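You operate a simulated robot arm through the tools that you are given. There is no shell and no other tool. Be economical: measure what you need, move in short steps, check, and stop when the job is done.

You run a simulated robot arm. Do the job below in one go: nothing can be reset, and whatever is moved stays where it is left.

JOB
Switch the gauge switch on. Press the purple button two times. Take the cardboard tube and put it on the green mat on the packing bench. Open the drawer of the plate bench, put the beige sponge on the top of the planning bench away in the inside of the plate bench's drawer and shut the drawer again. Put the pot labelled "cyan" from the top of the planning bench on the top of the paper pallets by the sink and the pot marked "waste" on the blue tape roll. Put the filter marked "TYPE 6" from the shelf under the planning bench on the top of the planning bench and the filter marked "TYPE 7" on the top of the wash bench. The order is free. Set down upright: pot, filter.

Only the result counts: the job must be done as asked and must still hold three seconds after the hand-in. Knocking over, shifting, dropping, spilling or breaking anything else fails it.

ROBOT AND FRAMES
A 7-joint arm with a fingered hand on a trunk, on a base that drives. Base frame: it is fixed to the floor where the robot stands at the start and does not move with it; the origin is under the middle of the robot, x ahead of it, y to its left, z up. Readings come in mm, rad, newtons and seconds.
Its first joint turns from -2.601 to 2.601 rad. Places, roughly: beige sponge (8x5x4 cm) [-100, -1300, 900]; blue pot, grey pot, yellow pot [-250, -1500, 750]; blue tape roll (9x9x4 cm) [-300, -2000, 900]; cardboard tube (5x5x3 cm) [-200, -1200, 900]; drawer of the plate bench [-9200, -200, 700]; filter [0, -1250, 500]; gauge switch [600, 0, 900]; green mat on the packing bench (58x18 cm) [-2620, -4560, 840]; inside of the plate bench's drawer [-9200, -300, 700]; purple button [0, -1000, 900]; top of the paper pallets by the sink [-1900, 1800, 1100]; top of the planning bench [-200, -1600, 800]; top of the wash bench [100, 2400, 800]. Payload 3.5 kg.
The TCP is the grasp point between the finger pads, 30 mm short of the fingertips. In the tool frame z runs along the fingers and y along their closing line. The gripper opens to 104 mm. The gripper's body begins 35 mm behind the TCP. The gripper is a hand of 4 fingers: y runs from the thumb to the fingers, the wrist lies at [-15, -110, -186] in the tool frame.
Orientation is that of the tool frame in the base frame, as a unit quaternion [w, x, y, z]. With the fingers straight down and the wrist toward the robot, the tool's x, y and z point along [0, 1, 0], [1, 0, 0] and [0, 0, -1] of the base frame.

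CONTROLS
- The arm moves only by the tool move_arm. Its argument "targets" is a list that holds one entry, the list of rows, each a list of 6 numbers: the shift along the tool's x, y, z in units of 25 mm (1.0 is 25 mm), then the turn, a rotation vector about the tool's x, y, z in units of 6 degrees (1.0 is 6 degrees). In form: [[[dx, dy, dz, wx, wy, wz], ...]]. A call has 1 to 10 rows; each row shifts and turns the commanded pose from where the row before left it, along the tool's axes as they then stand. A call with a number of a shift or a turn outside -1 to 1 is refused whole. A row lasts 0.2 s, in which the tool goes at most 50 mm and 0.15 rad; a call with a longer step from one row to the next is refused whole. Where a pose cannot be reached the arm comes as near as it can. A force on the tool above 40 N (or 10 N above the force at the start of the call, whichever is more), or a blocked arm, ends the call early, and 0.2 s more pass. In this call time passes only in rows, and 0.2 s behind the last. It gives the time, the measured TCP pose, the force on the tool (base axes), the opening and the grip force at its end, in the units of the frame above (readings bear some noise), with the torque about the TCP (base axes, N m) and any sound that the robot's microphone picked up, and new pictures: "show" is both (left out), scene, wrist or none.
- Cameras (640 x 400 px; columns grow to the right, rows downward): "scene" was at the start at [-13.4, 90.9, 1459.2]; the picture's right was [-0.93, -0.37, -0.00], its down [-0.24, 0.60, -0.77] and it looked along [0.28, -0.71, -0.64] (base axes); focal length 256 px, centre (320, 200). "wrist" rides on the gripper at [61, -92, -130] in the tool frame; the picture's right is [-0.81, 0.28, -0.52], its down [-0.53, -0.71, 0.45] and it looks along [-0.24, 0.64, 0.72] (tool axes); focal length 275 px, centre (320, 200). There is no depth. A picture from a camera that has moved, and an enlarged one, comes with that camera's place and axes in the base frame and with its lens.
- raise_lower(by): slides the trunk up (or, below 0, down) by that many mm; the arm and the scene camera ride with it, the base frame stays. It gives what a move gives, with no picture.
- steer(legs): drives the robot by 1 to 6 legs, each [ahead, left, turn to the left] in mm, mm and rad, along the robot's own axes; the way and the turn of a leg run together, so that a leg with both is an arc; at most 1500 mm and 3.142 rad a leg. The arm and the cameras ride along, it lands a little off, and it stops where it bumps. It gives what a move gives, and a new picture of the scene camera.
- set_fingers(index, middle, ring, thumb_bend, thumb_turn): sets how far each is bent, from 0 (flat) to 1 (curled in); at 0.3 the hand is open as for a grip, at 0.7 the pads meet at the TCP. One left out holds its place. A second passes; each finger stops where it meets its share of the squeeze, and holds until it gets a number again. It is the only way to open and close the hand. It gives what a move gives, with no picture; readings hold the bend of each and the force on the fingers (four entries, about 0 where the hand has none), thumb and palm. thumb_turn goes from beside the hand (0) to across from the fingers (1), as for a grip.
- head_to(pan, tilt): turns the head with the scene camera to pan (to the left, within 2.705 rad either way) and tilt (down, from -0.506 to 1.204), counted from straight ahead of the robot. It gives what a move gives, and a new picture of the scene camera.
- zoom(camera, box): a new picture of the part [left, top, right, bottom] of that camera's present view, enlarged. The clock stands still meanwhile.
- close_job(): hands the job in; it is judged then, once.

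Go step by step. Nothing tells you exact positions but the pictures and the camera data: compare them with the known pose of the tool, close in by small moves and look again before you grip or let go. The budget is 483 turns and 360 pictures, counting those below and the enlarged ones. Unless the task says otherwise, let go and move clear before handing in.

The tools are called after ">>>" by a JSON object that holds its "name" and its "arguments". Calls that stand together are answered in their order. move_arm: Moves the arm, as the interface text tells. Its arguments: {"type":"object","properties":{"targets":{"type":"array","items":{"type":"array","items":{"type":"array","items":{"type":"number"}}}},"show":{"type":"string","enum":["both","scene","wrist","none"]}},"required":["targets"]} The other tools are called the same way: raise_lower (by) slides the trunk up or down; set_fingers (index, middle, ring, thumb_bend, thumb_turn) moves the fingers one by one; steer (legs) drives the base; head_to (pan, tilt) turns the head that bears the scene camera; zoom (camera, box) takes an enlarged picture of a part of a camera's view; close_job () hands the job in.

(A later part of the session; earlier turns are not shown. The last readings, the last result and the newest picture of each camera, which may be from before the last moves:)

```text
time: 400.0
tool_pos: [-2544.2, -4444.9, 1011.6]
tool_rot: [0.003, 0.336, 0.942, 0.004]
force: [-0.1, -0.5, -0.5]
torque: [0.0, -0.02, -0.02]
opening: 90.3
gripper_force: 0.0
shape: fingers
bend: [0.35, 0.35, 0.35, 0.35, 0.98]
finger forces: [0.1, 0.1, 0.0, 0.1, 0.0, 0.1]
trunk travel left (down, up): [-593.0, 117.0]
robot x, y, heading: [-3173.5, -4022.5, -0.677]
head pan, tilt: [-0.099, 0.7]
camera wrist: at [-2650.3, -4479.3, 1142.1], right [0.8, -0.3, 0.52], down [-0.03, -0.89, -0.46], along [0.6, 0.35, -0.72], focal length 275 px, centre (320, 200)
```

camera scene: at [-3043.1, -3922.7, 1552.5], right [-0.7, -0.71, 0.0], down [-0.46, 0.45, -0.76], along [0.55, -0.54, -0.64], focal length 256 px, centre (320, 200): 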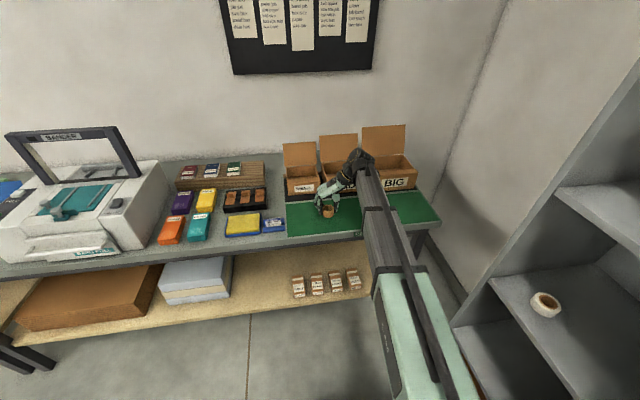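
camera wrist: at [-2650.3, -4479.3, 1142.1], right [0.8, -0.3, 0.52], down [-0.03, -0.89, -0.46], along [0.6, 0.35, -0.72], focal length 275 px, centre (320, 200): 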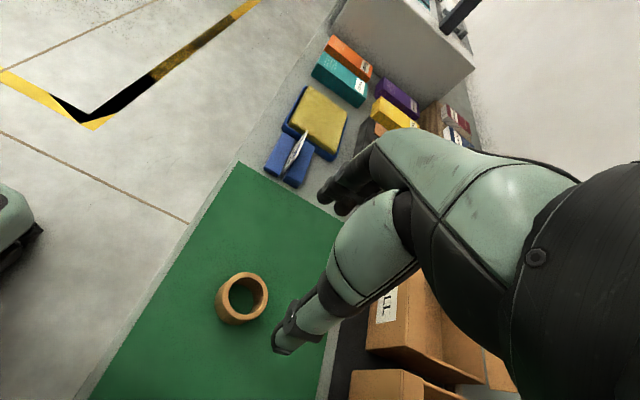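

The tube stands on the green mat. Now back to the planning bench for the sponge: retract, back off, and drive left along the aisle.

>>> {"name": "move_arm", "arguments": {"targets": [[[1, 0, -0.3, 0, 0, 0], [1, 0, -0.3, 0, 0, 0], [1, 0, 0, 0, 0, 0], [1, 0, 0, 0, 0, 0], [1, 0, 0, 0, 0, 0], [1, 0, 0, 0, 0, 0], [1, 0, 0, 0, 0, 0]]], "show": "none"}}

>>> {"name": "steer", "arguments": {"legs": [[-100, 0, 0], [0, 1400, 0], [0, 1400, 0], [0, 1100, 0]]}}

```text
time: 401.6
tool_pos: [-2679.3, -4337.6, 1027.4]
tool_rot: [0.004, 0.336, 0.942, 0.004]
force: [-0.7, 0.2, 0.0]
torque: [0.02, 0.02, 0.0]
opening: 90.1
gripper_force: 0.2
shape: fingers
bend: [0.35, 0.35, 0.35, 0.35, 0.98]
finger forces: [0.0, 0.1, 0.1, 0.1, 0.0, 0.0]
trunk travel left (down, up): [-593.0, 117.0]
robot x, y, heading: [-3173.3, -4026.2, -0.674]
head pan, tilt: [-0.099, 0.7]
```

```text
time: 421.1
tool_pos: [-308.4, -1265.3, 1027.4]
tool_rot: [0.003, 0.341, 0.94, 0.004]
force: [0.2, 0.5, 0.1]
torque: [0.03, 0.02, 0.0]
opening: 90.1
gripper_force: 0.0
shape: fingers
bend: [0.35, 0.35, 0.35, 0.35, 0.98]
finger forces: [0.0, 0.1, 0.1, 0.0, 0.0, 0.1]
trunk travel left (down, up): [-593.0, 117.0]
robot x, y, heading: [-803.9, -946.2, -0.689]
head pan, tilt: [-0.099, 0.7]
camera scene: at [-668.4, -845.0, 1552.4], right [-0.71, -0.71, 0.0], down [-0.45, 0.46, -0.76], along [0.54, -0.54, -0.64], focal length 256 px, centre (320, 200)
```

scene: 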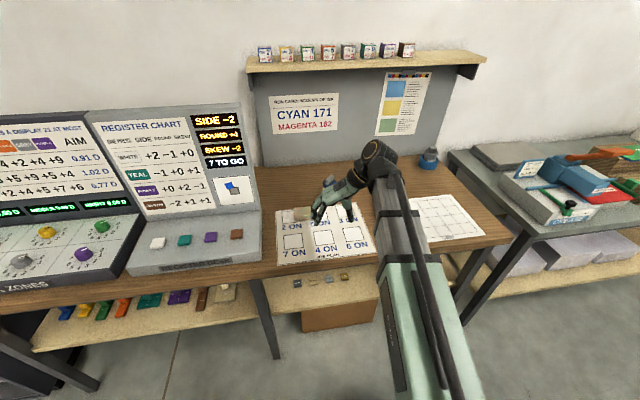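

The sponge is 193 mm ahead and 93 mm left. I'll yaw the hand back to nominal so it closes across the sponge's short side, and line up.

>>> {"name": "move_arm", "arguments": {"targets": [[[-0.6, 0.5, 0, 0, 0, 1], [-0.6, 0.5, 0, 0, 0, 1], [-0.6, 0.4, 0, 0, 0, 1], [-0.6, 0.3, 0, 0, 0, 1], [-0.6, 0.2, 0, 0, 0, 1], [0, 0, 0, 0, 0, 1], [0, 0, 0, 0, 0, 1], [0, 0, 0, 0, 0, 1], [0, 0, 0, 0, 0, 1], [0, 0, 0, 0, 0, 1]]], "show": "none"}}

>>> {"name": "move_arm", "arguments": {"targets": [[[0, 0, 0, 0, 0, 1], [0, 0, 0, 0, 0, 1], [0, 0, 0, 0, 0, 1], [0, 0, 0, 0, 0, 1], [0, 0, 0, 0, 0, 1]]], "show": "none"}}

>>> {"name": "steer", "arguments": {"legs": [[70, 60, 0.015]]}}

>>> {"name": "zoom", "arguments": {"camera": "wrist", "box": [0, 0, 640, 400]}}

```text
time: 423.3
tool_pos: [-229.0, -1291.2, 1028.0]
tool_rot: [0.0, 0.766, 0.643, 0.005]
force: [-0.9, 0.2, 0.1]
torque: [-0.03, -0.01, 0.0]
opening: 90.3
gripper_force: 0.1
shape: fingers
bend: [0.35, 0.35, 0.35, 0.35, 0.98]
finger forces: [0.0, 0.1, 0.1, 0.1, 0.0, 0.0]
trunk travel left (down, up): [-593.0, 117.0]
robot x, y, heading: [-801.6, -944.5, -0.692]
head pan, tilt: [-0.099, 0.7]
```

```text
time: 424.5
tool_pos: [-228.2, -1291.6, 1028.0]
tool_rot: [0.0, 0.906, 0.422, 0.005]
force: [0.4, -0.1, 0.5]
torque: [-0.01, 0.01, 0.0]
opening: 90.3
gripper_force: 0.1
shape: fingers
bend: [0.35, 0.35, 0.35, 0.35, 0.98]
finger forces: [0.1, 0.1, 0.1, 0.1, 0.1, 0.1]
trunk travel left (down, up): [-593.0, 117.0]
robot x, y, heading: [-801.7, -946.4, -0.683]
head pan, tilt: [-0.099, 0.7]
```

```text
time: 425.6
tool_pos: [-130.6, -1282.7, 1027.0]
tool_rot: [0.0, 0.903, 0.429, 0.004]
force: [0.5, 0.6, -0.4]
torque: [0.01, 0.02, 0.02]
opening: 90.1
gripper_force: 0.1
shape: fingers
bend: [0.35, 0.35, 0.35, 0.35, 0.98]
finger forces: [0.0, 0.0, 0.1, 0.1, 0.1, 0.1]
trunk travel left (down, up): [-593.0, 117.0]
robot x, y, heading: [-708.8, -943.8, -0.674]
head pan, tilt: [-0.099, 0.7]
camera scene: at [-575.5, -840.0, 1552.3], right [-0.7, -0.71, 0.0], down [-0.46, 0.45, -0.76], along [0.55, -0.54, -0.64], focal length 256 px, centre (320, 200)
```

scene: 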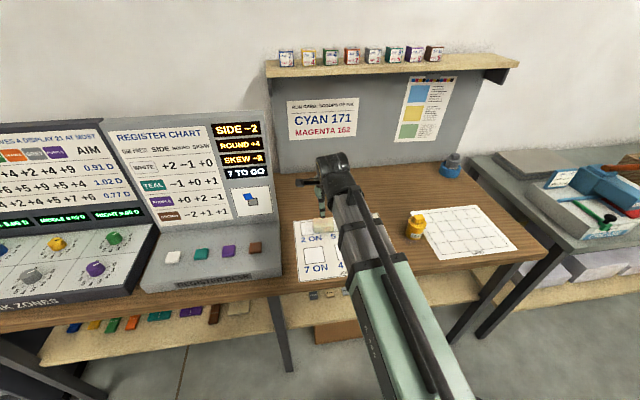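

```text
1.00 times, centred on (320, 200) of wrist (not enlarged: the box is as wide or as high as the picture)
camera zoom: at [-163.6, -1177.8, 1158.7], right [-0.3, -0.8, 0.51], down [-0.89, 0.04, -0.46], along [0.35, -0.59, -0.72], focal length 275 px, centre (320, 200)
```

zoom: 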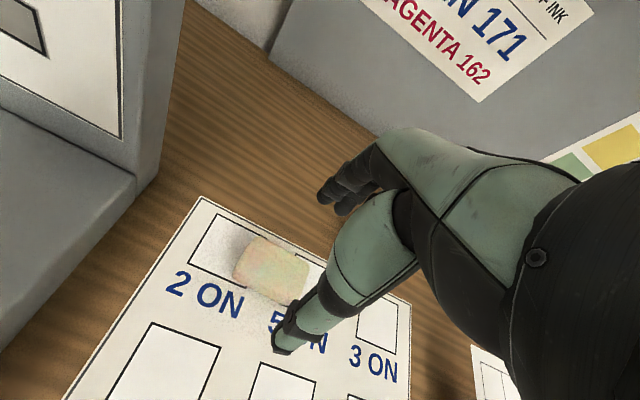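

The sponge centre is 37 mm ahead and 10 mm right. Moving over it, down, and gripping.

>>> {"name": "move_arm", "arguments": {"targets": [[[-0.19, 0.74, 0, 0, 0, 0], [-0.19, 0.74, 0.2, 0, 0, 0], [0, 0, 1, 0, 0, 0], [0, 0, 1, 0, 0, 0], [0, 0, 1, 0, 0, 0]]], "show": "wrist"}}

```text
time: 426.8
tool_pos: [-106.3, -1312.7, 947.8]
tool_rot: [0.0, 0.903, 0.429, 0.005]
force: [-0.3, 0.7, 0.5]
torque: [-0.02, 0.01, -0.02]
opening: 90.4
gripper_force: 0.0
shape: fingers
bend: [0.35, 0.35, 0.35, 0.35, 0.98]
finger forces: [0.0, 0.0, 0.0, 0.1, 0.0, 0.0]
trunk travel left (down, up): [-593.0, 117.0]
robot x, y, heading: [-708.6, -945.8, -0.672]
head pan, tilt: [-0.099, 0.7]
camera wrist: at [-140.6, -1207.9, 1079.8], right [-0.3, -0.8, 0.51], down [-0.89, 0.04, -0.46], along [0.35, -0.59, -0.72], focal length 275 px, centre (320, 200)
```

wrist: 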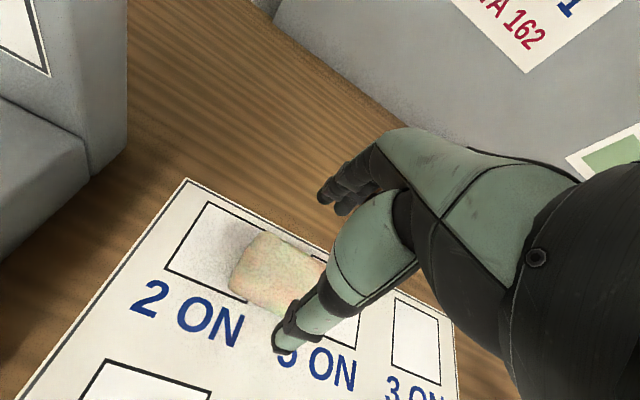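

Centred. Descending and gripping.

>>> {"name": "move_arm", "arguments": {"targets": [[[0, 0, 0.85, 0, 0, 0], [0, 0, 0.85, 0, 0, 0], [0, 0, 0.8, 0, 0, 0]]], "show": "none"}}

>>> {"name": "set_fingers", "arguments": {"index": 0.65, "middle": 0.65, "ring": 0.65, "thumb_bend": 0.62}}

>>> {"name": "move_arm", "arguments": {"targets": [[[0, 0, -1, 0, 0, 0], [0, 0, -1, 0, 0, 0], [0, 0, -1, 0, 0, 0], [0, 0, -1, 0, 0, 0], [0, 0, -1, 0, 0, 0], [0, -1, -1, 0, 0, 0], [0, -1, 0, 0, 0, 0], [0, -1, 0, 0, 0, 0], [0, -1, 0, 0, 0, 0], [0, -1, 0, 0, 0, 0]]], "show": "wrist"}}

```text
time: 427.6
tool_pos: [-106.9, -1312.3, 885.7]
tool_rot: [0.0, 0.903, 0.429, 0.006]
force: [0.0, -0.4, 0.4]
torque: [-0.01, 0.01, -0.02]
opening: 90.4
gripper_force: 0.1
shape: fingers
bend: [0.35, 0.35, 0.35, 0.35, 0.98]
finger forces: [0.0, 0.0, 0.1, 0.1, 0.0, 0.0]
trunk travel left (down, up): [-593.0, 117.0]
robot x, y, heading: [-709.7, -942.9, -0.673]
head pan, tilt: [-0.099, 0.7]
```

```text
time: 428.6
tool_pos: [-107.7, -1312.4, 885.5]
tool_rot: [0.0, 0.903, 0.429, 0.004]
force: [0.3, -0.5, 0.6]
torque: [-0.02, -0.01, 0.02]
opening: 44.1
gripper_force: 14.9
shape: fingers
bend: [0.57, 0.59, 0.6, 0.52, 0.99]
finger forces: [5.6, 5.1, 4.1, 0.0, 14.7, 0.1]
trunk travel left (down, up): [-593.0, 117.0]
robot x, y, heading: [-710.7, -943.1, -0.674]
head pan, tilt: [-0.099, 0.7]
```

```text
time: 430.8
tool_pos: [-205.5, -1233.6, 1033.8]
tool_rot: [-0.001, 0.903, 0.429, 0.006]
force: [-1.1, 0.4, -0.4]
torque: [0.02, 0.0, 0.01]
opening: 44.0
gripper_force: 14.7
shape: fingers
bend: [0.57, 0.59, 0.6, 0.52, 0.99]
finger forces: [5.5, 5.0, 3.9, 0.0, 14.5, 0.0]
trunk travel left (down, up): [-593.0, 117.0]
robot x, y, heading: [-711.5, -943.7, -0.677]
head pan, tilt: [-0.099, 0.7]
camera wrist: at [-238.4, -1129.2, 1166.0], right [-0.3, -0.8, 0.51], down [-0.89, 0.04, -0.46], along [0.35, -0.59, -0.72], focal length 275 px, centre (320, 200)
```

wrist: 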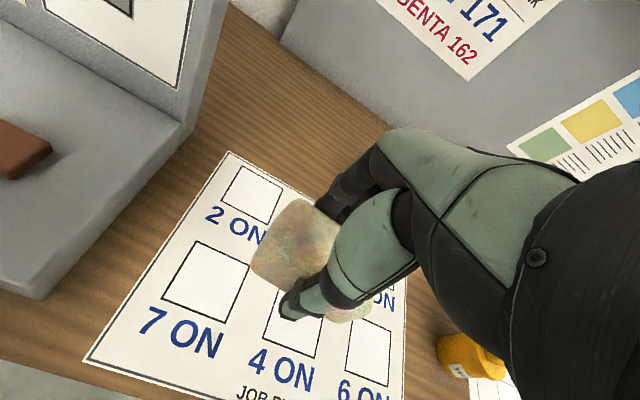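

The sponge is held at 15 N. The plate bench lies along the far end wall, so I'll drive right along the bench aisle to the corner and look down that side.

>>> {"name": "steer", "arguments": {"legs": [[-130, 0, 0], [0, -1400, 0.02], [0, -1400, 0.02], [0, -1000, 0.01]]}}

>>> {"name": "head_to", "arguments": {"pan": -1.9, "tilt": 0.25}}

```text
time: 449.8
tool_pos: [-2667.5, -4097.4, 1033.8]
tool_rot: [-0.001, 0.907, 0.422, 0.005]
force: [0.4, 0.8, -0.8]
torque: [0.0, -0.01, 0.02]
opening: 43.8
gripper_force: 14.0
shape: fingers
bend: [0.57, 0.59, 0.6, 0.52, 0.99]
finger forces: [5.5, 5.0, 3.9, 0.0, 14.5, 0.0]
trunk travel left (down, up): [-593.0, 117.0]
robot x, y, heading: [-3165.9, -3795.2, -0.696]
head pan, tilt: [-0.099, 0.7]
camera scene: at [-3033.7, -3697.9, 1552.5], right [-0.71, -0.7, 0.0], down [-0.45, 0.46, -0.76], along [0.54, -0.54, -0.64], focal length 256 px, centre (320, 200)
```

scene: 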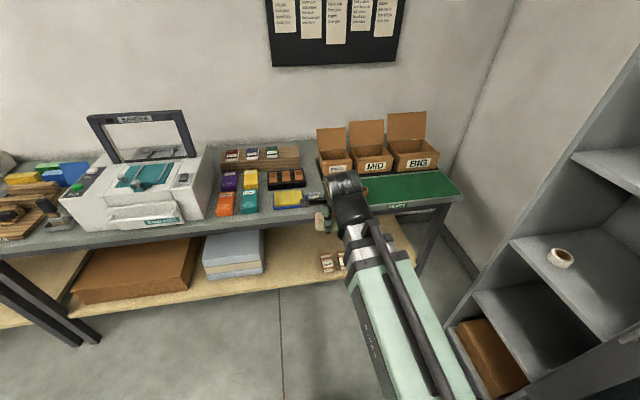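

```text
time: 451.6
tool_pos: [-2667.5, -4096.8, 1033.9]
tool_rot: [-0.001, 0.907, 0.422, 0.004]
force: [0.1, -0.1, 0.6]
torque: [0.01, 0.0, -0.01]
opening: 43.9
gripper_force: 14.6
shape: fingers
bend: [0.57, 0.59, 0.6, 0.52, 0.99]
finger forces: [5.5, 5.1, 4.0, 0.0, 14.4, 0.1]
trunk travel left (down, up): [-593.0, 117.0]
robot x, y, heading: [-3166.7, -3800.5, -0.686]
head pan, tilt: [-1.901, 0.25]
camera scene: at [-3173.0, -3686.3, 1593.3], right [-0.52, 0.85, 0.0], down [0.21, 0.13, -0.97], along [-0.83, -0.51, -0.25], focal length 256 px, centre (320, 200)
```

scene: 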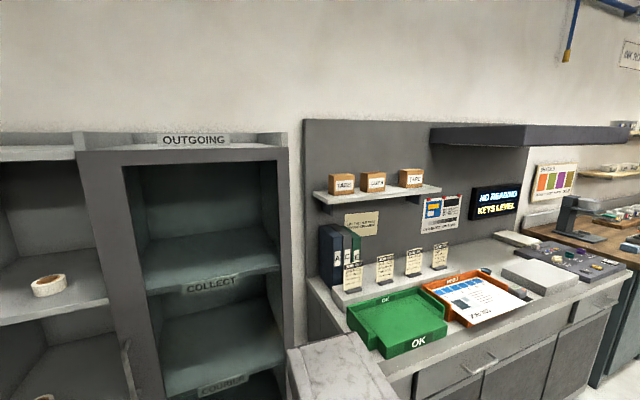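

Everything is along the end wall. I'll move left a little, turn to face that wall, then strafe along it.

>>> {"name": "steer", "arguments": {"legs": [[0, 250, 0], [0, 0, -1.55]]}}

>>> {"name": "head_to", "arguments": {"pan": -1.3, "tilt": 0.25}}

```text
time: 457.2
tool_pos: [-3302.9, -4115.4, 1033.4]
tool_rot: [0.004, 0.943, -0.334, 0.004]
force: [0.6, -0.4, -0.4]
torque: [0.01, -0.03, 0.0]
opening: 43.8
gripper_force: 13.6
shape: fingers
bend: [0.57, 0.6, 0.6, 0.53, 0.99]
finger forces: [5.4, 4.9, 3.7, 0.1, 13.8, 0.1]
trunk travel left (down, up): [-593.0, 117.0]
robot x, y, heading: [-3012.5, -3610.3, -2.243]
head pan, tilt: [-1.901, 0.25]
camera scene: at [-2901.6, -3601.4, 1593.3], right [0.84, 0.54, 0.0], down [0.13, -0.21, -0.97], along [-0.52, 0.82, -0.25], focal length 256 px, centre (320, 200)
```

scene: 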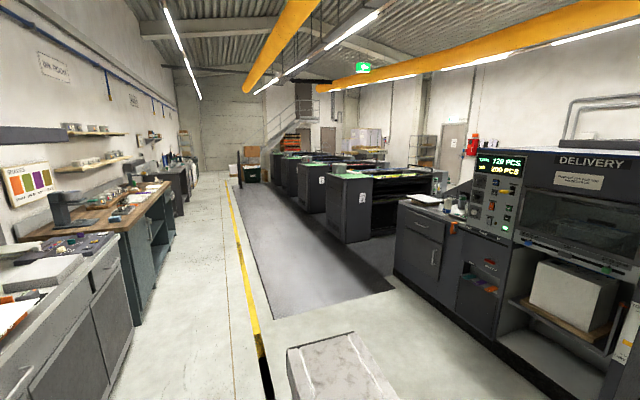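

```text
time: 458.2
tool_pos: [-3304.3, -4115.9, 1034.2]
tool_rot: [0.002, 0.943, -0.334, 0.004]
force: [-0.8, 0.0, -0.1]
torque: [0.01, -0.01, -0.04]
opening: 43.8
gripper_force: 13.6
shape: fingers
bend: [0.57, 0.6, 0.6, 0.53, 0.99]
finger forces: [5.3, 4.9, 3.7, 0.0, 13.9, 0.0]
trunk travel left (down, up): [-593.0, 117.0]
robot x, y, heading: [-3017.4, -3609.5, -2.24]
head pan, tilt: [-1.3, 0.25]
camera scene: at [-2937.2, -3643.5, 1593.3], right [0.39, 0.92, 0.0], down [0.23, -0.1, -0.97], along [-0.89, 0.38, -0.25], focal length 256 px, centre (320, 200)
```

scene: 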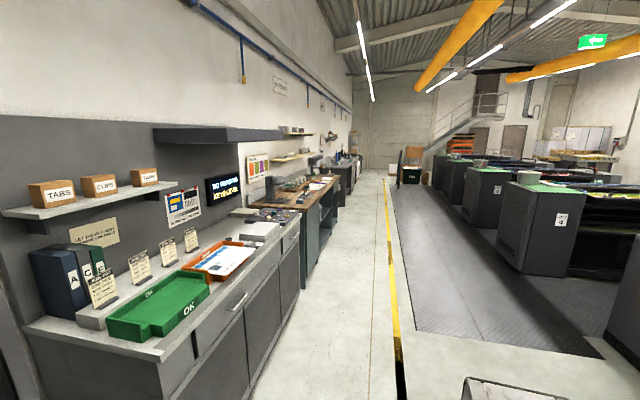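

A long clear aisle runs along the wall. I'll turn to face down it and drive ahead in stages.

>>> {"name": "steer", "arguments": {"legs": [[0, 0, -1.57], [0, 200, 0], [1450, 0, 0], [1450, 0, 0]]}}

>>> {"name": "head_to", "arguments": {"pan": 0.2, "tilt": 0.3}}

```text
time: 477.4
tool_pos: [-5911.1, -1621.3, 1034.9]
tool_rot: [-0.005, -0.432, 0.902, 0.001]
force: [-0.7, -0.7, -0.8]
torque: [-0.02, 0.03, 0.01]
opening: 43.5
gripper_force: 12.9
shape: fingers
bend: [0.57, 0.6, 0.6, 0.53, 0.99]
finger forces: [5.1, 4.6, 3.6, 0.1, 13.2, 0.0]
trunk travel left (down, up): [-593.0, 117.0]
robot x, y, heading: [-5399.3, -1912.6, 2.482]
head pan, tilt: [-1.3, 0.25]
camera scene: at [-5438.6, -1985.3, 1593.3], right [0.92, -0.39, 0.0], down [-0.1, -0.23, -0.97], along [0.37, 0.89, -0.25], focal length 256 px, centre (320, 200)
```

scene: 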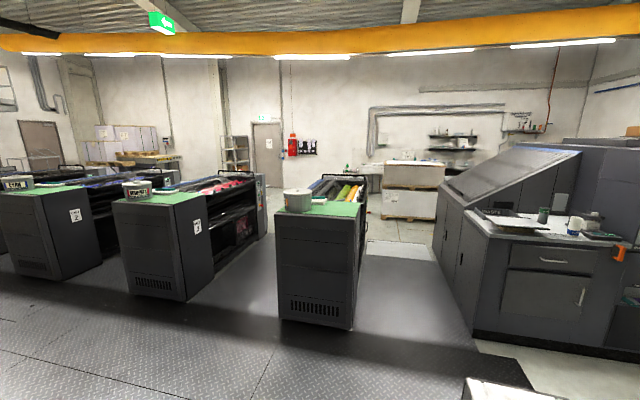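

```text
time: 479.0
tool_pos: [-5912.0, -1621.5, 1033.8]
tool_rot: [-0.005, -0.433, 0.901, 0.0]
force: [-0.1, 0.1, -0.8]
torque: [0.01, 0.01, -0.02]
opening: 43.6
gripper_force: 13.2
shape: fingers
bend: [0.57, 0.6, 0.6, 0.53, 0.99]
finger forces: [5.2, 4.6, 3.5, 0.0, 13.2, 0.0]
trunk travel left (down, up): [-593.0, 117.0]
robot x, y, heading: [-5407.5, -1909.1, 2.472]
head pan, tilt: [0.201, 0.3]
camera scene: at [-5558.0, -2029.5, 1588.6], right [0.45, 0.89, 0.0], down [0.26, -0.13, -0.96], along [-0.85, 0.43, -0.3], focal length 256 px, centre (320, 200)
```

scene: 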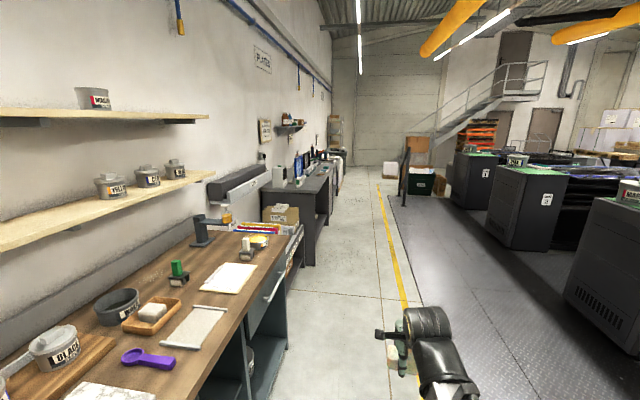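

Continuing ahead toward the bench under the "PLATES" sign.

>>> {"name": "steer", "arguments": {"legs": [[1450, 0, 0], [1300, 0, 0]]}}

>>> {"name": "head_to", "arguments": {"pan": 0.5, "tilt": 0.4}}

```text
time: 491.9
tool_pos: [-7956.1, 61.1, 1033.3]
tool_rot: [-0.006, -0.419, 0.908, 0.0]
force: [-1.5, -0.7, -0.2]
torque: [-0.01, 0.01, 0.01]
opening: 43.1
gripper_force: 13.2
shape: fingers
bend: [0.57, 0.6, 0.6, 0.53, 0.99]
finger forces: [5.1, 4.5, 3.6, 0.0, 13.2, 0.0]
trunk travel left (down, up): [-593.0, 117.0]
robot x, y, heading: [-7456.3, -240.2, 2.441]
head pan, tilt: [0.201, 0.3]
camera scene: at [-7614.3, -356.6, 1588.5], right [0.48, 0.88, 0.0], down [0.26, -0.14, -0.96], along [-0.84, 0.46, -0.3], focal length 256 px, centre (320, 200)
```

scene: 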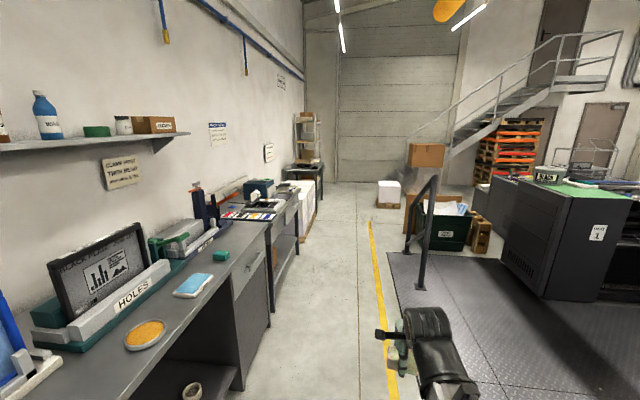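

```text
time: 492.7
tool_pos: [-7956.9, 61.2, 1035.0]
tool_rot: [-0.006, -0.419, 0.908, 0.0]
force: [0.3, -0.1, -0.3]
torque: [0.0, 0.02, 0.01]
opening: 43.4
gripper_force: 13.2
shape: fingers
bend: [0.57, 0.6, 0.6, 0.53, 0.99]
finger forces: [5.1, 4.5, 3.7, 0.0, 13.2, 0.0]
trunk travel left (down, up): [-593.0, 117.0]
robot x, y, heading: [-7455.6, -242.2, 2.443]
head pan, tilt: [0.499, 0.4]
camera scene: at [-7622.9, -382.9, 1579.3], right [0.2, 0.98, 0.0], down [0.38, -0.08, -0.92], along [-0.9, 0.18, -0.39], focal length 256 px, centre (320, 200)
```

scene: 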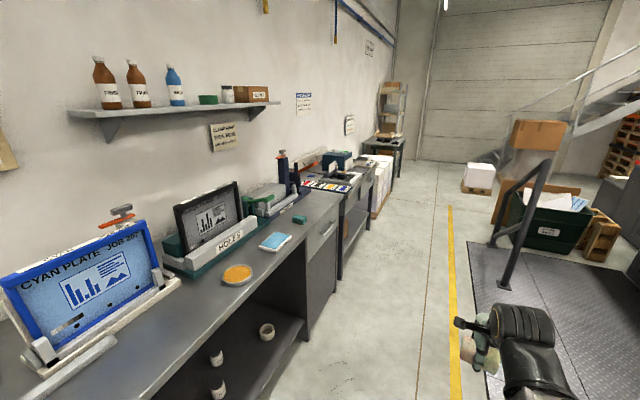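

This is the plate bench; the drawer handle is at about (-9037, -49, 735). I'll drive ahead and turn left to face it.

>>> {"name": "steer", "arguments": {"legs": [[1390, 20, 0], [0, 0, 1.63]]}}

>>> {"name": "head_to", "arguments": {"pan": 0.0, "tilt": 0.7}}

```text
time: 503.5
tool_pos: [-8811.2, 108.6, 1034.2]
tool_rot: [0.003, 0.947, -0.322, 0.004]
force: [0.2, 0.7, 0.0]
torque: [0.02, 0.01, -0.01]
opening: 43.1
gripper_force: 12.4
shape: fingers
bend: [0.58, 0.6, 0.6, 0.53, 0.99]
finger forces: [4.9, 4.3, 3.6, 0.0, 12.7, 0.0]
trunk travel left (down, up): [-593.0, 117.0]
robot x, y, heading: [-8536.6, 622.6, -2.215]
head pan, tilt: [0.499, 0.4]
camera scene: at [-8384.2, 463.0, 1579.3], right [-0.99, 0.15, 0.0], down [0.06, 0.38, -0.92], along [-0.13, -0.91, -0.39], focal length 256 px, centre (320, 200)
```

scene: 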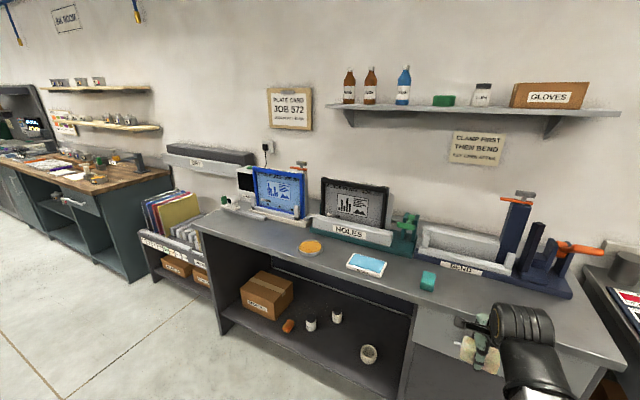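

```text
time: 504.4
tool_pos: [-8810.4, 107.0, 1033.3]
tool_rot: [0.003, 0.947, -0.321, 0.004]
force: [0.2, 0.0, -0.1]
torque: [0.01, -0.01, 0.01]
opening: 43.2
gripper_force: 12.9
shape: fingers
bend: [0.58, 0.6, 0.6, 0.53, 0.99]
finger forces: [4.9, 4.3, 3.4, 0.0, 12.6, 0.1]
trunk travel left (down, up): [-593.0, 117.0]
robot x, y, heading: [-8533.1, 621.0, -2.219]
head pan, tilt: [0.0, 0.7]
camera scene: at [-8421.7, 486.8, 1552.5], right [-0.8, 0.6, 0.0], down [0.39, 0.51, -0.77], along [-0.46, -0.61, -0.64], focal length 256 px, centre (320, 200)
```

scene: 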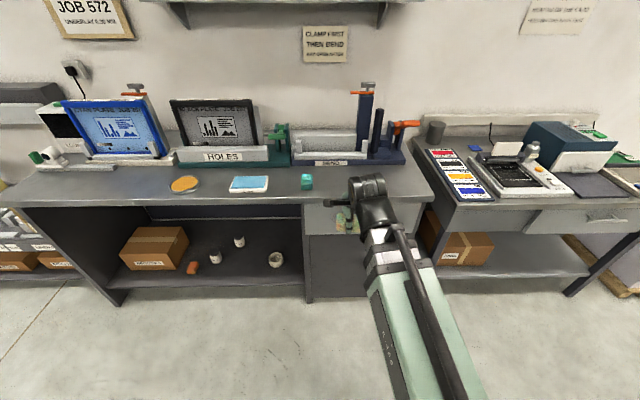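

I'll set the sponge on the bench top for a moment, then open the drawer. Driving 120 mm ahead and extending over the bench.

>>> {"name": "steer", "arguments": {"legs": [[120, 0, 0]]}}

>>> {"name": "move_arm", "arguments": {"targets": [[[0, 0.9, 0, 0, 0, 0], [0, 0.9, 0, 0, 0, 0], [0, 0.9, 0, 0, 0, 0], [0, 0.9, 0, 0, 0, 0], [0, 0.9, 0, 0, 0, 0], [0, 0.9, 0, 0, 0, 0], [0, 0.9, 0, 0, 0, 0], [0, 0.9, 0, 0, 0, 0], [0, 0.9, 0, 0, 0, 0], [0, 0.8, 0, 0, 0, 0]]], "show": "both"}}

```text
time: 505.6
tool_pos: [-8884.0, 16.6, 1034.5]
tool_rot: [0.004, 0.946, -0.323, 0.004]
force: [0.4, -0.6, 0.0]
torque: [0.01, -0.02, -0.02]
opening: 42.9
gripper_force: 12.3
shape: fingers
bend: [0.58, 0.6, 0.61, 0.53, 0.99]
finger forces: [5.0, 4.2, 3.4, 0.0, 12.8, 0.0]
trunk travel left (down, up): [-593.0, 117.0]
robot x, y, heading: [-8602.6, 528.1, -2.215]
head pan, tilt: [0.0, 0.7]
camera scene: at [-8492.2, 393.8, 1552.4], right [-0.8, 0.6, 0.0], down [0.39, 0.51, -0.76], along [-0.46, -0.61, -0.64], focal length 256 px, centre (320, 200)
```

scene: 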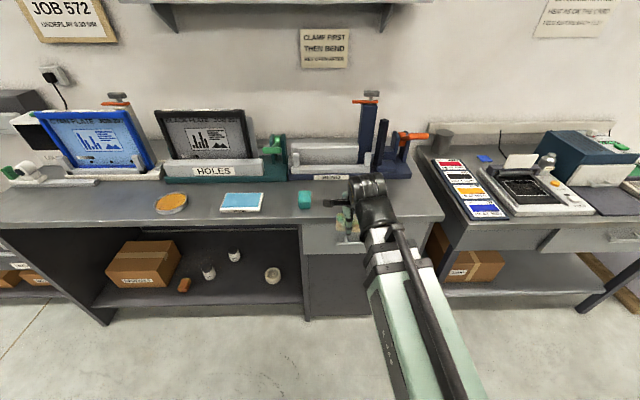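

```text
time: 507.8
tool_pos: [-9019.5, -159.6, 1036.1]
tool_rot: [0.003, 0.947, -0.323, 0.003]
force: [-0.2, 0.0, 0.0]
torque: [-0.01, 0.0, 0.0]
opening: 43.0
gripper_force: 12.5
shape: fingers
bend: [0.58, 0.6, 0.61, 0.53, 0.99]
finger forces: [5.1, 4.3, 3.4, 0.0, 12.7, 0.0]
trunk travel left (down, up): [-593.0, 117.0]
robot x, y, heading: [-8604.2, 528.3, -2.218]
head pan, tilt: [0.0, 0.7]
camera scene: at [-8491.8, 394.4, 1552.4], right [-0.8, 0.6, 0.0], down [0.39, 0.51, -0.76], along [-0.46, -0.61, -0.64], focal length 256 px, centre (320, 200)
camera wrist: at [-8916.7, -122.8, 1168.1], right [-0.81, 0.28, 0.51], down [0.02, 0.89, -0.46], along [-0.58, -0.37, -0.72], focal length 275 px, centre (320, 200)
```

scene: 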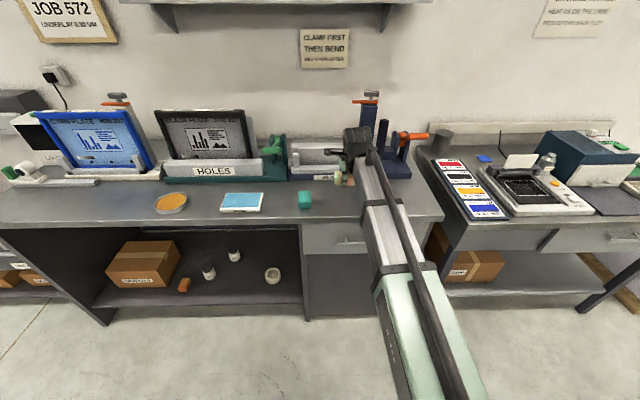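
wrist: 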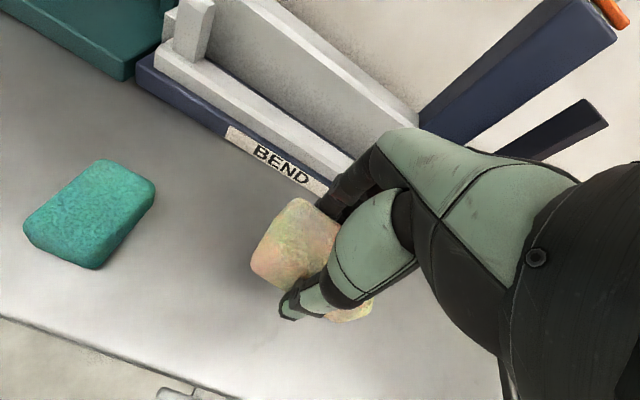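

The bench below is free (a teal sponge lies to the left, to be left alone). Lowering until contact and setting the sponge down.

>>> {"name": "move_arm", "arguments": {"targets": [[[0, 0, 1, 0, 0, 0], [0, 0, 1, 0, 0, 0], [0, 0, 1, 0, 0, 0], [0, 0, 1, 0, 0, 0], [0, 0, 0.8, 0, 0, 0]]], "show": "none"}}

>>> {"name": "move_arm", "arguments": {"targets": [[[0, 0, 0.2, 0, 0, 0], [0, 0, 0.2, 0, 0, 0], [0, 0, 0.2, 0, 0, 0], [0, 0, 0.2, 0, 0, 0], [0, 0, 0.2, 0, 0, 0], [0, 0, 0.2, 0, 0, 0]]], "show": "none"}}

```text
time: 509.0
tool_pos: [-9019.4, -161.7, 932.4]
tool_rot: [0.014, 0.946, -0.323, 0.002]
force: [0.3, 3.8, 23.7]
torque: [0.02, 0.22, -0.04]
opening: 43.9
gripper_force: 21.9
shape: fingers
bend: [0.6, 0.61, 0.62, 0.52, 0.99]
finger forces: [5.1, 13.7, 3.0, 0.0, 21.4, 0.0]
trunk travel left (down, up): [-593.0, 117.0]
robot x, y, heading: [-8604.6, 529.6, -2.221]
head pan, tilt: [0.0, 0.7]
stopped in row 5: the force on the tool passed its limit at 61 N (the readings are from after the stop); the commanded pose is now the measured one
```

```text
time: 509.4
tool_pos: [-9020.4, -163.2, 933.4]
tool_rot: [0.017, 0.946, -0.323, 0.002]
force: [1.1, 3.1, 21.6]
torque: [0.23, -0.02, -0.01]
opening: 44.5
gripper_force: 20.3
shape: fingers
bend: [0.6, 0.61, 0.62, 0.52, 0.99]
finger forces: [4.5, 11.1, 2.6, 0.0, 22.9, 0.1]
trunk travel left (down, up): [-593.0, 117.0]
robot x, y, heading: [-8603.6, 530.0, -2.217]
head pan, tilt: [0.0, 0.7]
stopped in row 1: the force on the tool passed its limit at 47 N (the readings are from after the stop); the commanded pose is now the measured one
```

Contact at z≈934, so this bench is about 900 mm high. Easing up, releasing, and lifting away.

>>> {"name": "move_arm", "arguments": {"targets": [[[0, 0, -0.16, 0, 0, 0]]], "show": "none"}}

>>> {"name": "set_fingers", "arguments": {"index": 0.35, "middle": 0.35, "ring": 0.35, "thumb_bend": 0.35}}

>>> {"name": "move_arm", "arguments": {"targets": [[[0, 0, -1, 0, 0, 0], [0, 0, -1, 0, 0, 0], [0, 0, -1, 0, 0, 0], [0, -1, -1, 0, 0, 0], [0, -1, 0, 0, 0, 0], [0, -1, 0, 0, 0, 0], [0, -1, 0, 0, 0, 0], [0, -1, 0, 0, 0, 0], [0, -1, 0, 0, 0, 0], [0, -1, 0, 0, 0, 0]]], "show": "wrist"}}

```text
time: 509.8
tool_pos: [-9020.2, -163.3, 933.8]
tool_rot: [0.015, 0.946, -0.323, 0.003]
force: [0.4, 3.6, 6.1]
torque: [0.04, 0.08, 0.0]
opening: 43.7
gripper_force: 14.8
shape: fingers
bend: [0.59, 0.61, 0.62, 0.52, 0.99]
finger forces: [5.0, 6.1, 3.1, 0.1, 14.8, 0.0]
trunk travel left (down, up): [-593.0, 117.0]
robot x, y, heading: [-8605.1, 527.3, -2.219]
head pan, tilt: [0.0, 0.7]
```

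```text
time: 510.8
tool_pos: [-9020.0, -163.4, 935.0]
tool_rot: [0.015, 0.946, -0.323, 0.002]
force: [0.0, -0.1, 0.2]
torque: [0.04, 0.01, 0.0]
opening: 90.4
gripper_force: 0.1
shape: fingers
bend: [0.35, 0.35, 0.35, 0.35, 0.98]
finger forces: [0.0, 0.0, 0.0, 0.1, 0.0, 0.0]
trunk travel left (down, up): [-593.0, 117.0]
robot x, y, heading: [-8605.8, 531.7, -2.223]
head pan, tilt: [0.0, 0.7]
```

```text
time: 513.0
tool_pos: [-8909.8, -23.7, 1029.6]
tool_rot: [0.015, 0.946, -0.323, 0.002]
force: [1.1, -0.4, -0.7]
torque: [0.01, 0.0, -0.02]
opening: 90.3
gripper_force: 0.0
shape: fingers
bend: [0.35, 0.35, 0.35, 0.35, 0.98]
finger forces: [0.1, 0.0, 0.0, 0.1, 0.1, 0.1]
trunk travel left (down, up): [-593.0, 117.0]
robot x, y, heading: [-8606.1, 529.8, -2.216]
head pan, tilt: [0.0, 0.7]
camera wrist: at [-8806.0, 15.2, 1158.6], right [-0.81, 0.29, 0.51], down [0.01, 0.88, -0.48], along [-0.59, -0.38, -0.71], focal length 275 px, centre (320, 200)
```

wrist: 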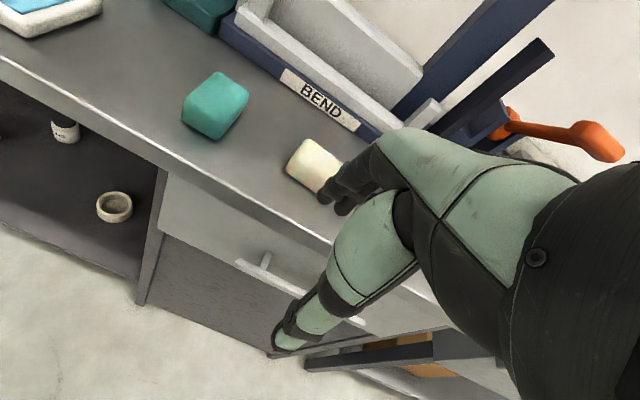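

The sponge sits on the bench. The drawer's bar handle is at about (-9006, -23, 819). I'll tilt the hand 45° with fingers nearly closed to hook over the bar, thumb below.

>>> {"name": "set_fingers", "arguments": {"index": 0.55, "middle": 0.55, "ring": 0.55, "thumb_bend": 0.35}}

>>> {"name": "move_arm", "arguments": {"targets": [[[0, -1, 0, -1, 0, 0], [0, -1, 0, -1, 0, 0], [0, 0, 0, -1, 0, 0], [0, 0, 0, -1, 0, 0], [0, 0, 0, -1, 0, 0], [0, 0, 0, -1, 0, 0], [0, 0, 0, -1, 0, 0], [0, 0, 0, -0.5, 0, 0]]], "show": "wrist"}}

```text
time: 514.0
tool_pos: [-8912.3, -24.1, 1029.4]
tool_rot: [0.015, 0.946, -0.323, 0.002]
force: [-0.1, 0.1, 0.4]
torque: [-0.05, 0.01, -0.01]
opening: 64.5
gripper_force: 0.0
shape: fingers
bend: [0.55, 0.55, 0.55, 0.35, 0.98]
finger forces: [0.0, 0.0, 0.0, 0.1, 0.0, 0.0]
trunk travel left (down, up): [-593.0, 117.0]
robot x, y, heading: [-8605.1, 529.7, -2.223]
head pan, tilt: [0.0, 0.7]
```

```text
time: 515.8
tool_pos: [-8918.6, -58.5, 1033.9]
tool_rot: [0.373, 0.87, -0.3, -0.121]
force: [0.3, -0.9, -0.4]
torque: [0.03, 0.0, -0.02]
opening: 64.6
gripper_force: 0.1
shape: fingers
bend: [0.55, 0.55, 0.55, 0.35, 0.98]
finger forces: [0.0, 0.0, 0.0, 0.0, 0.0, 0.0]
out of reach, approached as far as the arm can: row 2, 3, 4, 5, 6, 7
trunk travel left (down, up): [-593.0, 117.0]
robot x, y, heading: [-8602.8, 528.5, -2.217]
head pan, tilt: [0.0, 0.7]
camera wrist: at [-8773.8, 28.8, 1059.8], right [-0.54, 0.64, 0.55], down [-0.31, 0.45, -0.84], along [-0.78, -0.62, -0.04], focal length 275 px, centre (320, 200)
```

wrist: 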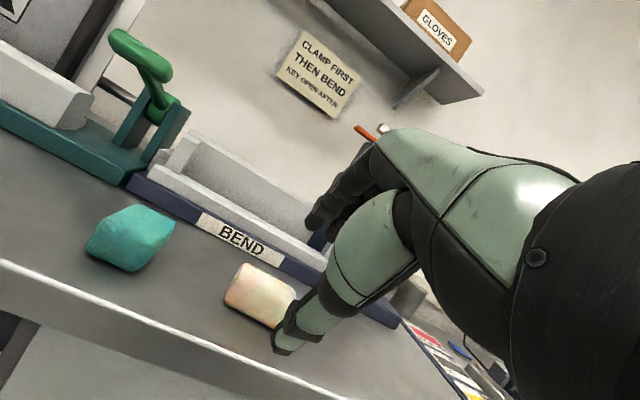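

Tilted as planned. I'll move the robot back 100 and right 91 mm, then bring the hand down to a pre-grasp point before the handle.

>>> {"name": "steer", "arguments": {"legs": [[-100, -91, 0]]}}

>>> {"name": "move_arm", "arguments": {"targets": [[[0, -0.39, 0.96, 0, 0, 0], [0, -0.39, 0.96, 0, 0, 0], [0, -0.39, 0.96, 0, 0, 0], [0, -0.39, 0.96, 0, 0, 0], [0, -0.39, 0.96, 0, 0, 0], [0, -0.39, 0.96, 0, 0, 0], [0, -0.39, 0.96, 0, 0, 0]]], "show": "wrist"}}

```text
time: 517.1
tool_pos: [-8935.6, 78.4, 1034.3]
tool_rot: [0.372, 0.869, -0.302, -0.122]
force: [0.2, -0.1, 0.2]
torque: [0.0, 0.01, 0.0]
opening: 64.8
gripper_force: 0.0
shape: fingers
bend: [0.55, 0.55, 0.55, 0.35, 0.98]
finger forces: [0.1, 0.0, 0.1, 0.1, 0.0, 0.0]
trunk travel left (down, up): [-593.0, 117.0]
robot x, y, heading: [-8615.1, 662.0, -2.222]
head pan, tilt: [0.0, 0.7]
camera scene: at [-8506.8, 529.0, 1552.5], right [-0.79, 0.61, 0.0], down [0.39, 0.51, -0.77], along [-0.46, -0.61, -0.64], focal length 256 px, centre (320, 200)
```

scene: 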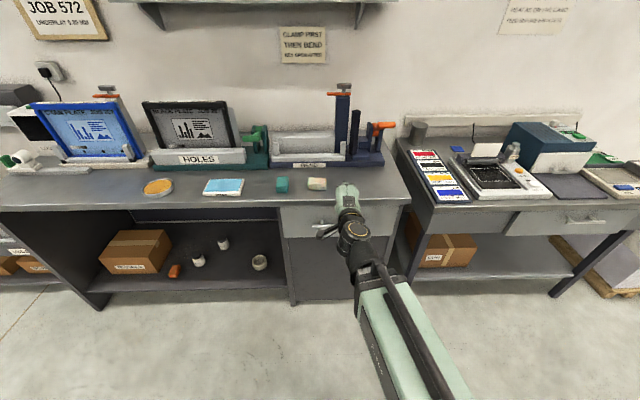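

```text
time: 518.7
tool_pos: [-8981.6, 17.9, 865.4]
tool_rot: [0.372, 0.869, -0.302, -0.121]
force: [0.4, -0.4, 0.0]
torque: [-0.03, -0.02, -0.05]
opening: 64.6
gripper_force: 0.0
shape: fingers
bend: [0.55, 0.55, 0.55, 0.35, 0.98]
finger forces: [0.0, 0.1, 0.1, 0.0, 0.1, 0.1]
trunk travel left (down, up): [-593.0, 117.0]
robot x, y, heading: [-8616.8, 661.4, -2.22]
head pan, tilt: [0.0, 0.7]
camera wrist: at [-8835.7, 103.5, 891.8], right [-0.53, 0.65, 0.55], down [-0.31, 0.45, -0.84], along [-0.79, -0.61, -0.04], focal length 275 px, centre (320, 200)
```

wrist: 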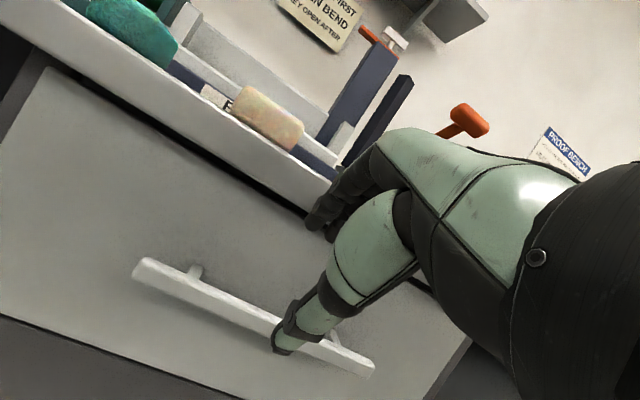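

Triangulated again, the bar is lower, at z≈760 and about 246 mm long. Adjusting the pre-grasp point accordingly.

>>> {"name": "move_arm", "arguments": {"targets": [[[-0.19, -0.34, 0.88, 0, 0, 0], [-0.19, -0.34, 0.88, 0, 0, 0], [-0.19, -0.34, 0.88, 0, 0, 0]]], "show": "wrist"}}

```text
time: 519.5
tool_pos: [-9010.8, 2.8, 801.6]
tool_rot: [0.372, 0.869, -0.302, -0.122]
force: [-1.1, 0.1, -0.3]
torque: [0.01, 0.01, -0.01]
opening: 64.6
gripper_force: 0.1
shape: fingers
bend: [0.55, 0.55, 0.55, 0.35, 0.98]
finger forces: [0.1, 0.1, 0.0, 0.1, 0.0, 0.1]
trunk travel left (down, up): [-593.0, 117.0]
robot x, y, heading: [-8617.2, 661.2, -2.223]
head pan, tilt: [0.0, 0.7]
camera wrist: at [-8865.2, 89.0, 828.2], right [-0.53, 0.65, 0.55], down [-0.31, 0.45, -0.84], along [-0.79, -0.61, -0.04], focal length 275 px, centre (320, 200)
```

wrist: 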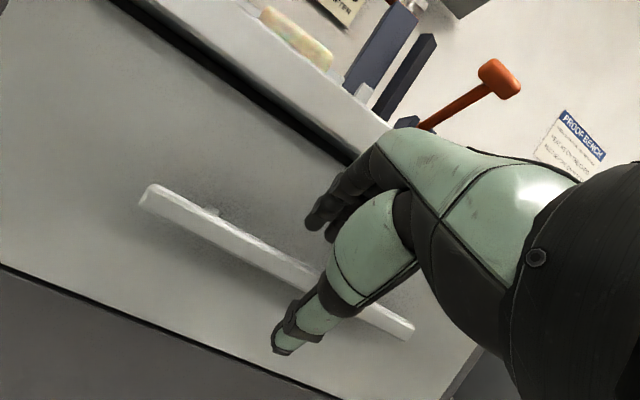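

The bar lies between fingers (above) and thumb (below), about 55 mm ahead along the fingers. Advancing 45 mm and closing on it.

>>> {"name": "move_arm", "arguments": {"targets": [[[0, 0, 0.6, 0, 0, 0], [0, 0, 0.6, 0, 0, 0], [0, 0, 0.6, 0, 0, 0]]], "show": "wrist"}}

>>> {"name": "set_fingers", "arguments": {"index": 0.72, "middle": 0.72, "ring": 0.72, "thumb_bend": 0.68}}

```text
time: 520.3
tool_pos: [-9028.0, -21.6, 769.9]
tool_rot: [0.372, 0.869, -0.302, -0.121]
force: [0.9, 0.8, -0.3]
torque: [0.02, 0.05, 0.02]
opening: 65.0
gripper_force: 0.0
shape: fingers
bend: [0.55, 0.55, 0.55, 0.35, 0.98]
finger forces: [0.1, 0.1, 0.0, 0.0, 0.1, 0.0]
trunk travel left (down, up): [-593.0, 117.0]
robot x, y, heading: [-8618.6, 663.6, -2.226]
head pan, tilt: [0.0, 0.7]
camera wrist: at [-8882.8, 64.9, 797.1], right [-0.53, 0.65, 0.55], down [-0.31, 0.45, -0.84], along [-0.79, -0.61, -0.04], focal length 275 px, centre (320, 200)
```

wrist: 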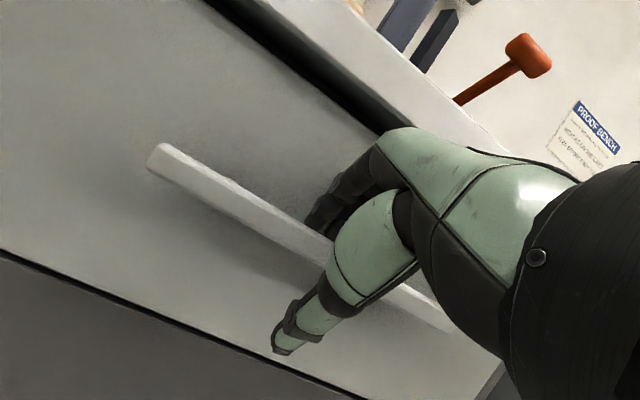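

```text
time: 521.3
tool_pos: [-9028.1, -21.4, 769.7]
tool_rot: [0.371, 0.869, -0.303, -0.122]
force: [-0.3, 0.4, -7.7]
torque: [-0.04, 0.0, -0.03]
opening: 7.7
gripper_force: 4.1
shape: fingers
bend: [0.72, 0.72, 0.72, 0.62, 1.0]
finger forces: [0.0, 0.0, 0.2, 0.0, 7.7, 0.0]
trunk travel left (down, up): [-593.0, 117.0]
robot x, y, heading: [-8618.1, 664.2, -2.222]
head pan, tilt: [0.0, 0.7]
```

>>> {"name": "zoom", "arguments": {"camera": "wrist", "box": [200, 130, 440, 280]}}

```text
2.67 times, centred on (320, 205) of wrist
camera zoom: at [-8883.0, 64.7, 796.6], right [-0.53, 0.65, 0.55], down [-0.31, 0.45, -0.84], along [-0.79, -0.61, -0.04], focal length 734 px, centre (320, 187)
```

zoom: 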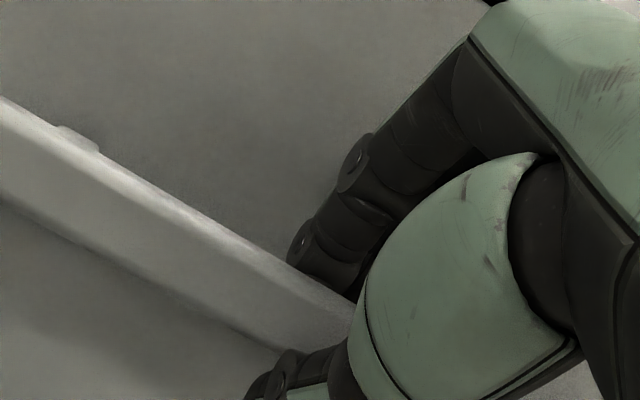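

The fingertips hook behind the bar with the thumb in front. Pulling gently backward with the arm.

>>> {"name": "move_arm", "arguments": {"targets": [[[0, -0.35, -0.36, 0, 0, 0], [0, -0.35, -0.36, 0, 0, 0], [0, -0.5, -0.5, 0, 0, 0], [0, -0.69, -0.72, 0, 0, 0]]], "show": "wrist"}}

```text
time: 522.3
tool_pos: [-8984.4, 32.1, 771.0]
tool_rot: [0.372, 0.869, -0.302, -0.121]
force: [-2.7, 3.1, -5.9]
torque: [-0.01, 0.06, 0.04]
opening: 8.8
gripper_force: 3.8
shape: fingers
bend: [0.72, 0.72, 0.72, 0.62, 1.0]
finger forces: [0.0, 0.1, 0.7, 0.0, 6.1, 0.0]
trunk travel left (down, up): [-593.0, 117.0]
robot x, y, heading: [-8620.0, 662.7, -2.224]
head pan, tilt: [0.0, 0.7]
camera wrist: at [-8840.2, 118.0, 797.4], right [-0.53, 0.65, 0.55], down [-0.31, 0.45, -0.84], along [-0.79, -0.61, -0.04], focal length 275 px, centre (320, 200)
```

wrist: 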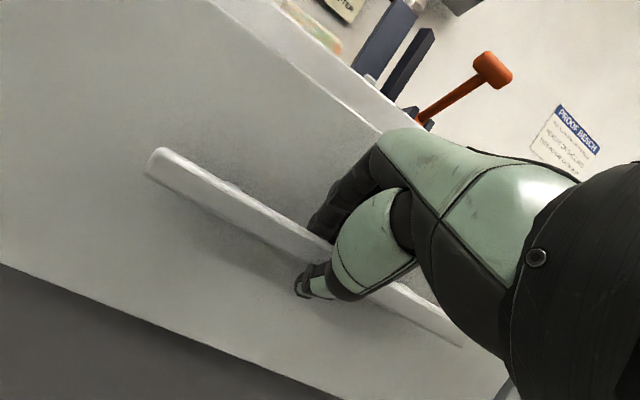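

The drawer is coming out with the hand (bar unchanged in view). Pulling further by driving back 150 mm.

>>> {"name": "steer", "arguments": {"legs": [[-150, 0, 0]]}}

>>> {"name": "zoom", "arguments": {"camera": "wrist", "box": [0, 0, 640, 400]}}

```text
time: 523.6
tool_pos: [-8896.3, 149.6, 770.5]
tool_rot: [0.372, 0.869, -0.303, -0.122]
force: [-3.2, 4.3, -4.9]
torque: [0.02, 0.07, 0.08]
opening: 8.6
gripper_force: 3.6
shape: fingers
bend: [0.72, 0.72, 0.71, 0.63, 1.0]
finger forces: [0.2, 0.1, 1.2, 0.0, 5.8, 0.1]
trunk travel left (down, up): [-593.0, 117.0]
robot x, y, heading: [-8527.9, 779.7, -2.225]
head pan, tilt: [0.0, 0.7]
camera scene: at [-8417.6, 645.4, 1552.5], right [-0.79, 0.61, 0.0], down [0.39, 0.51, -0.76], along [-0.46, -0.61, -0.64], focal length 256 px, centre (320, 200)
```

scene: 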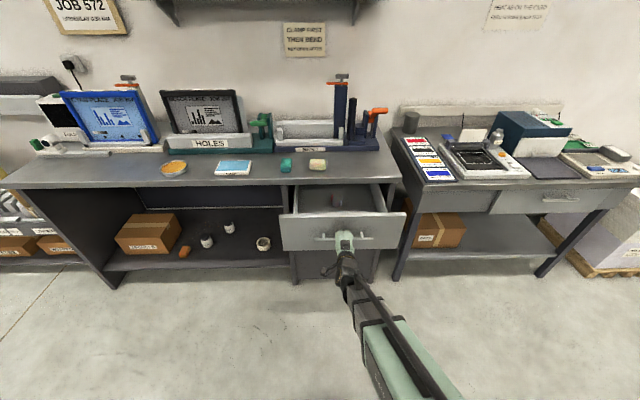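

```text
1.00 times, centred on (320, 200) of wrist (not enlarged: the box is as wide or as high as the picture)
camera zoom: at [-8750.8, 234.4, 797.3], right [-0.53, 0.65, 0.55], down [-0.31, 0.45, -0.84], along [-0.79, -0.61, -0.04], focal length 275 px, centre (320, 200)
```

zoom: 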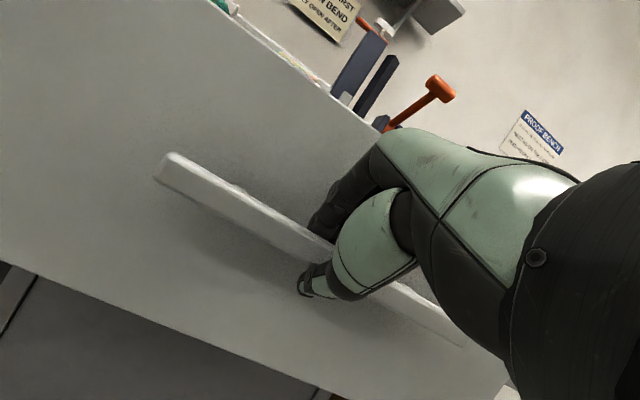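

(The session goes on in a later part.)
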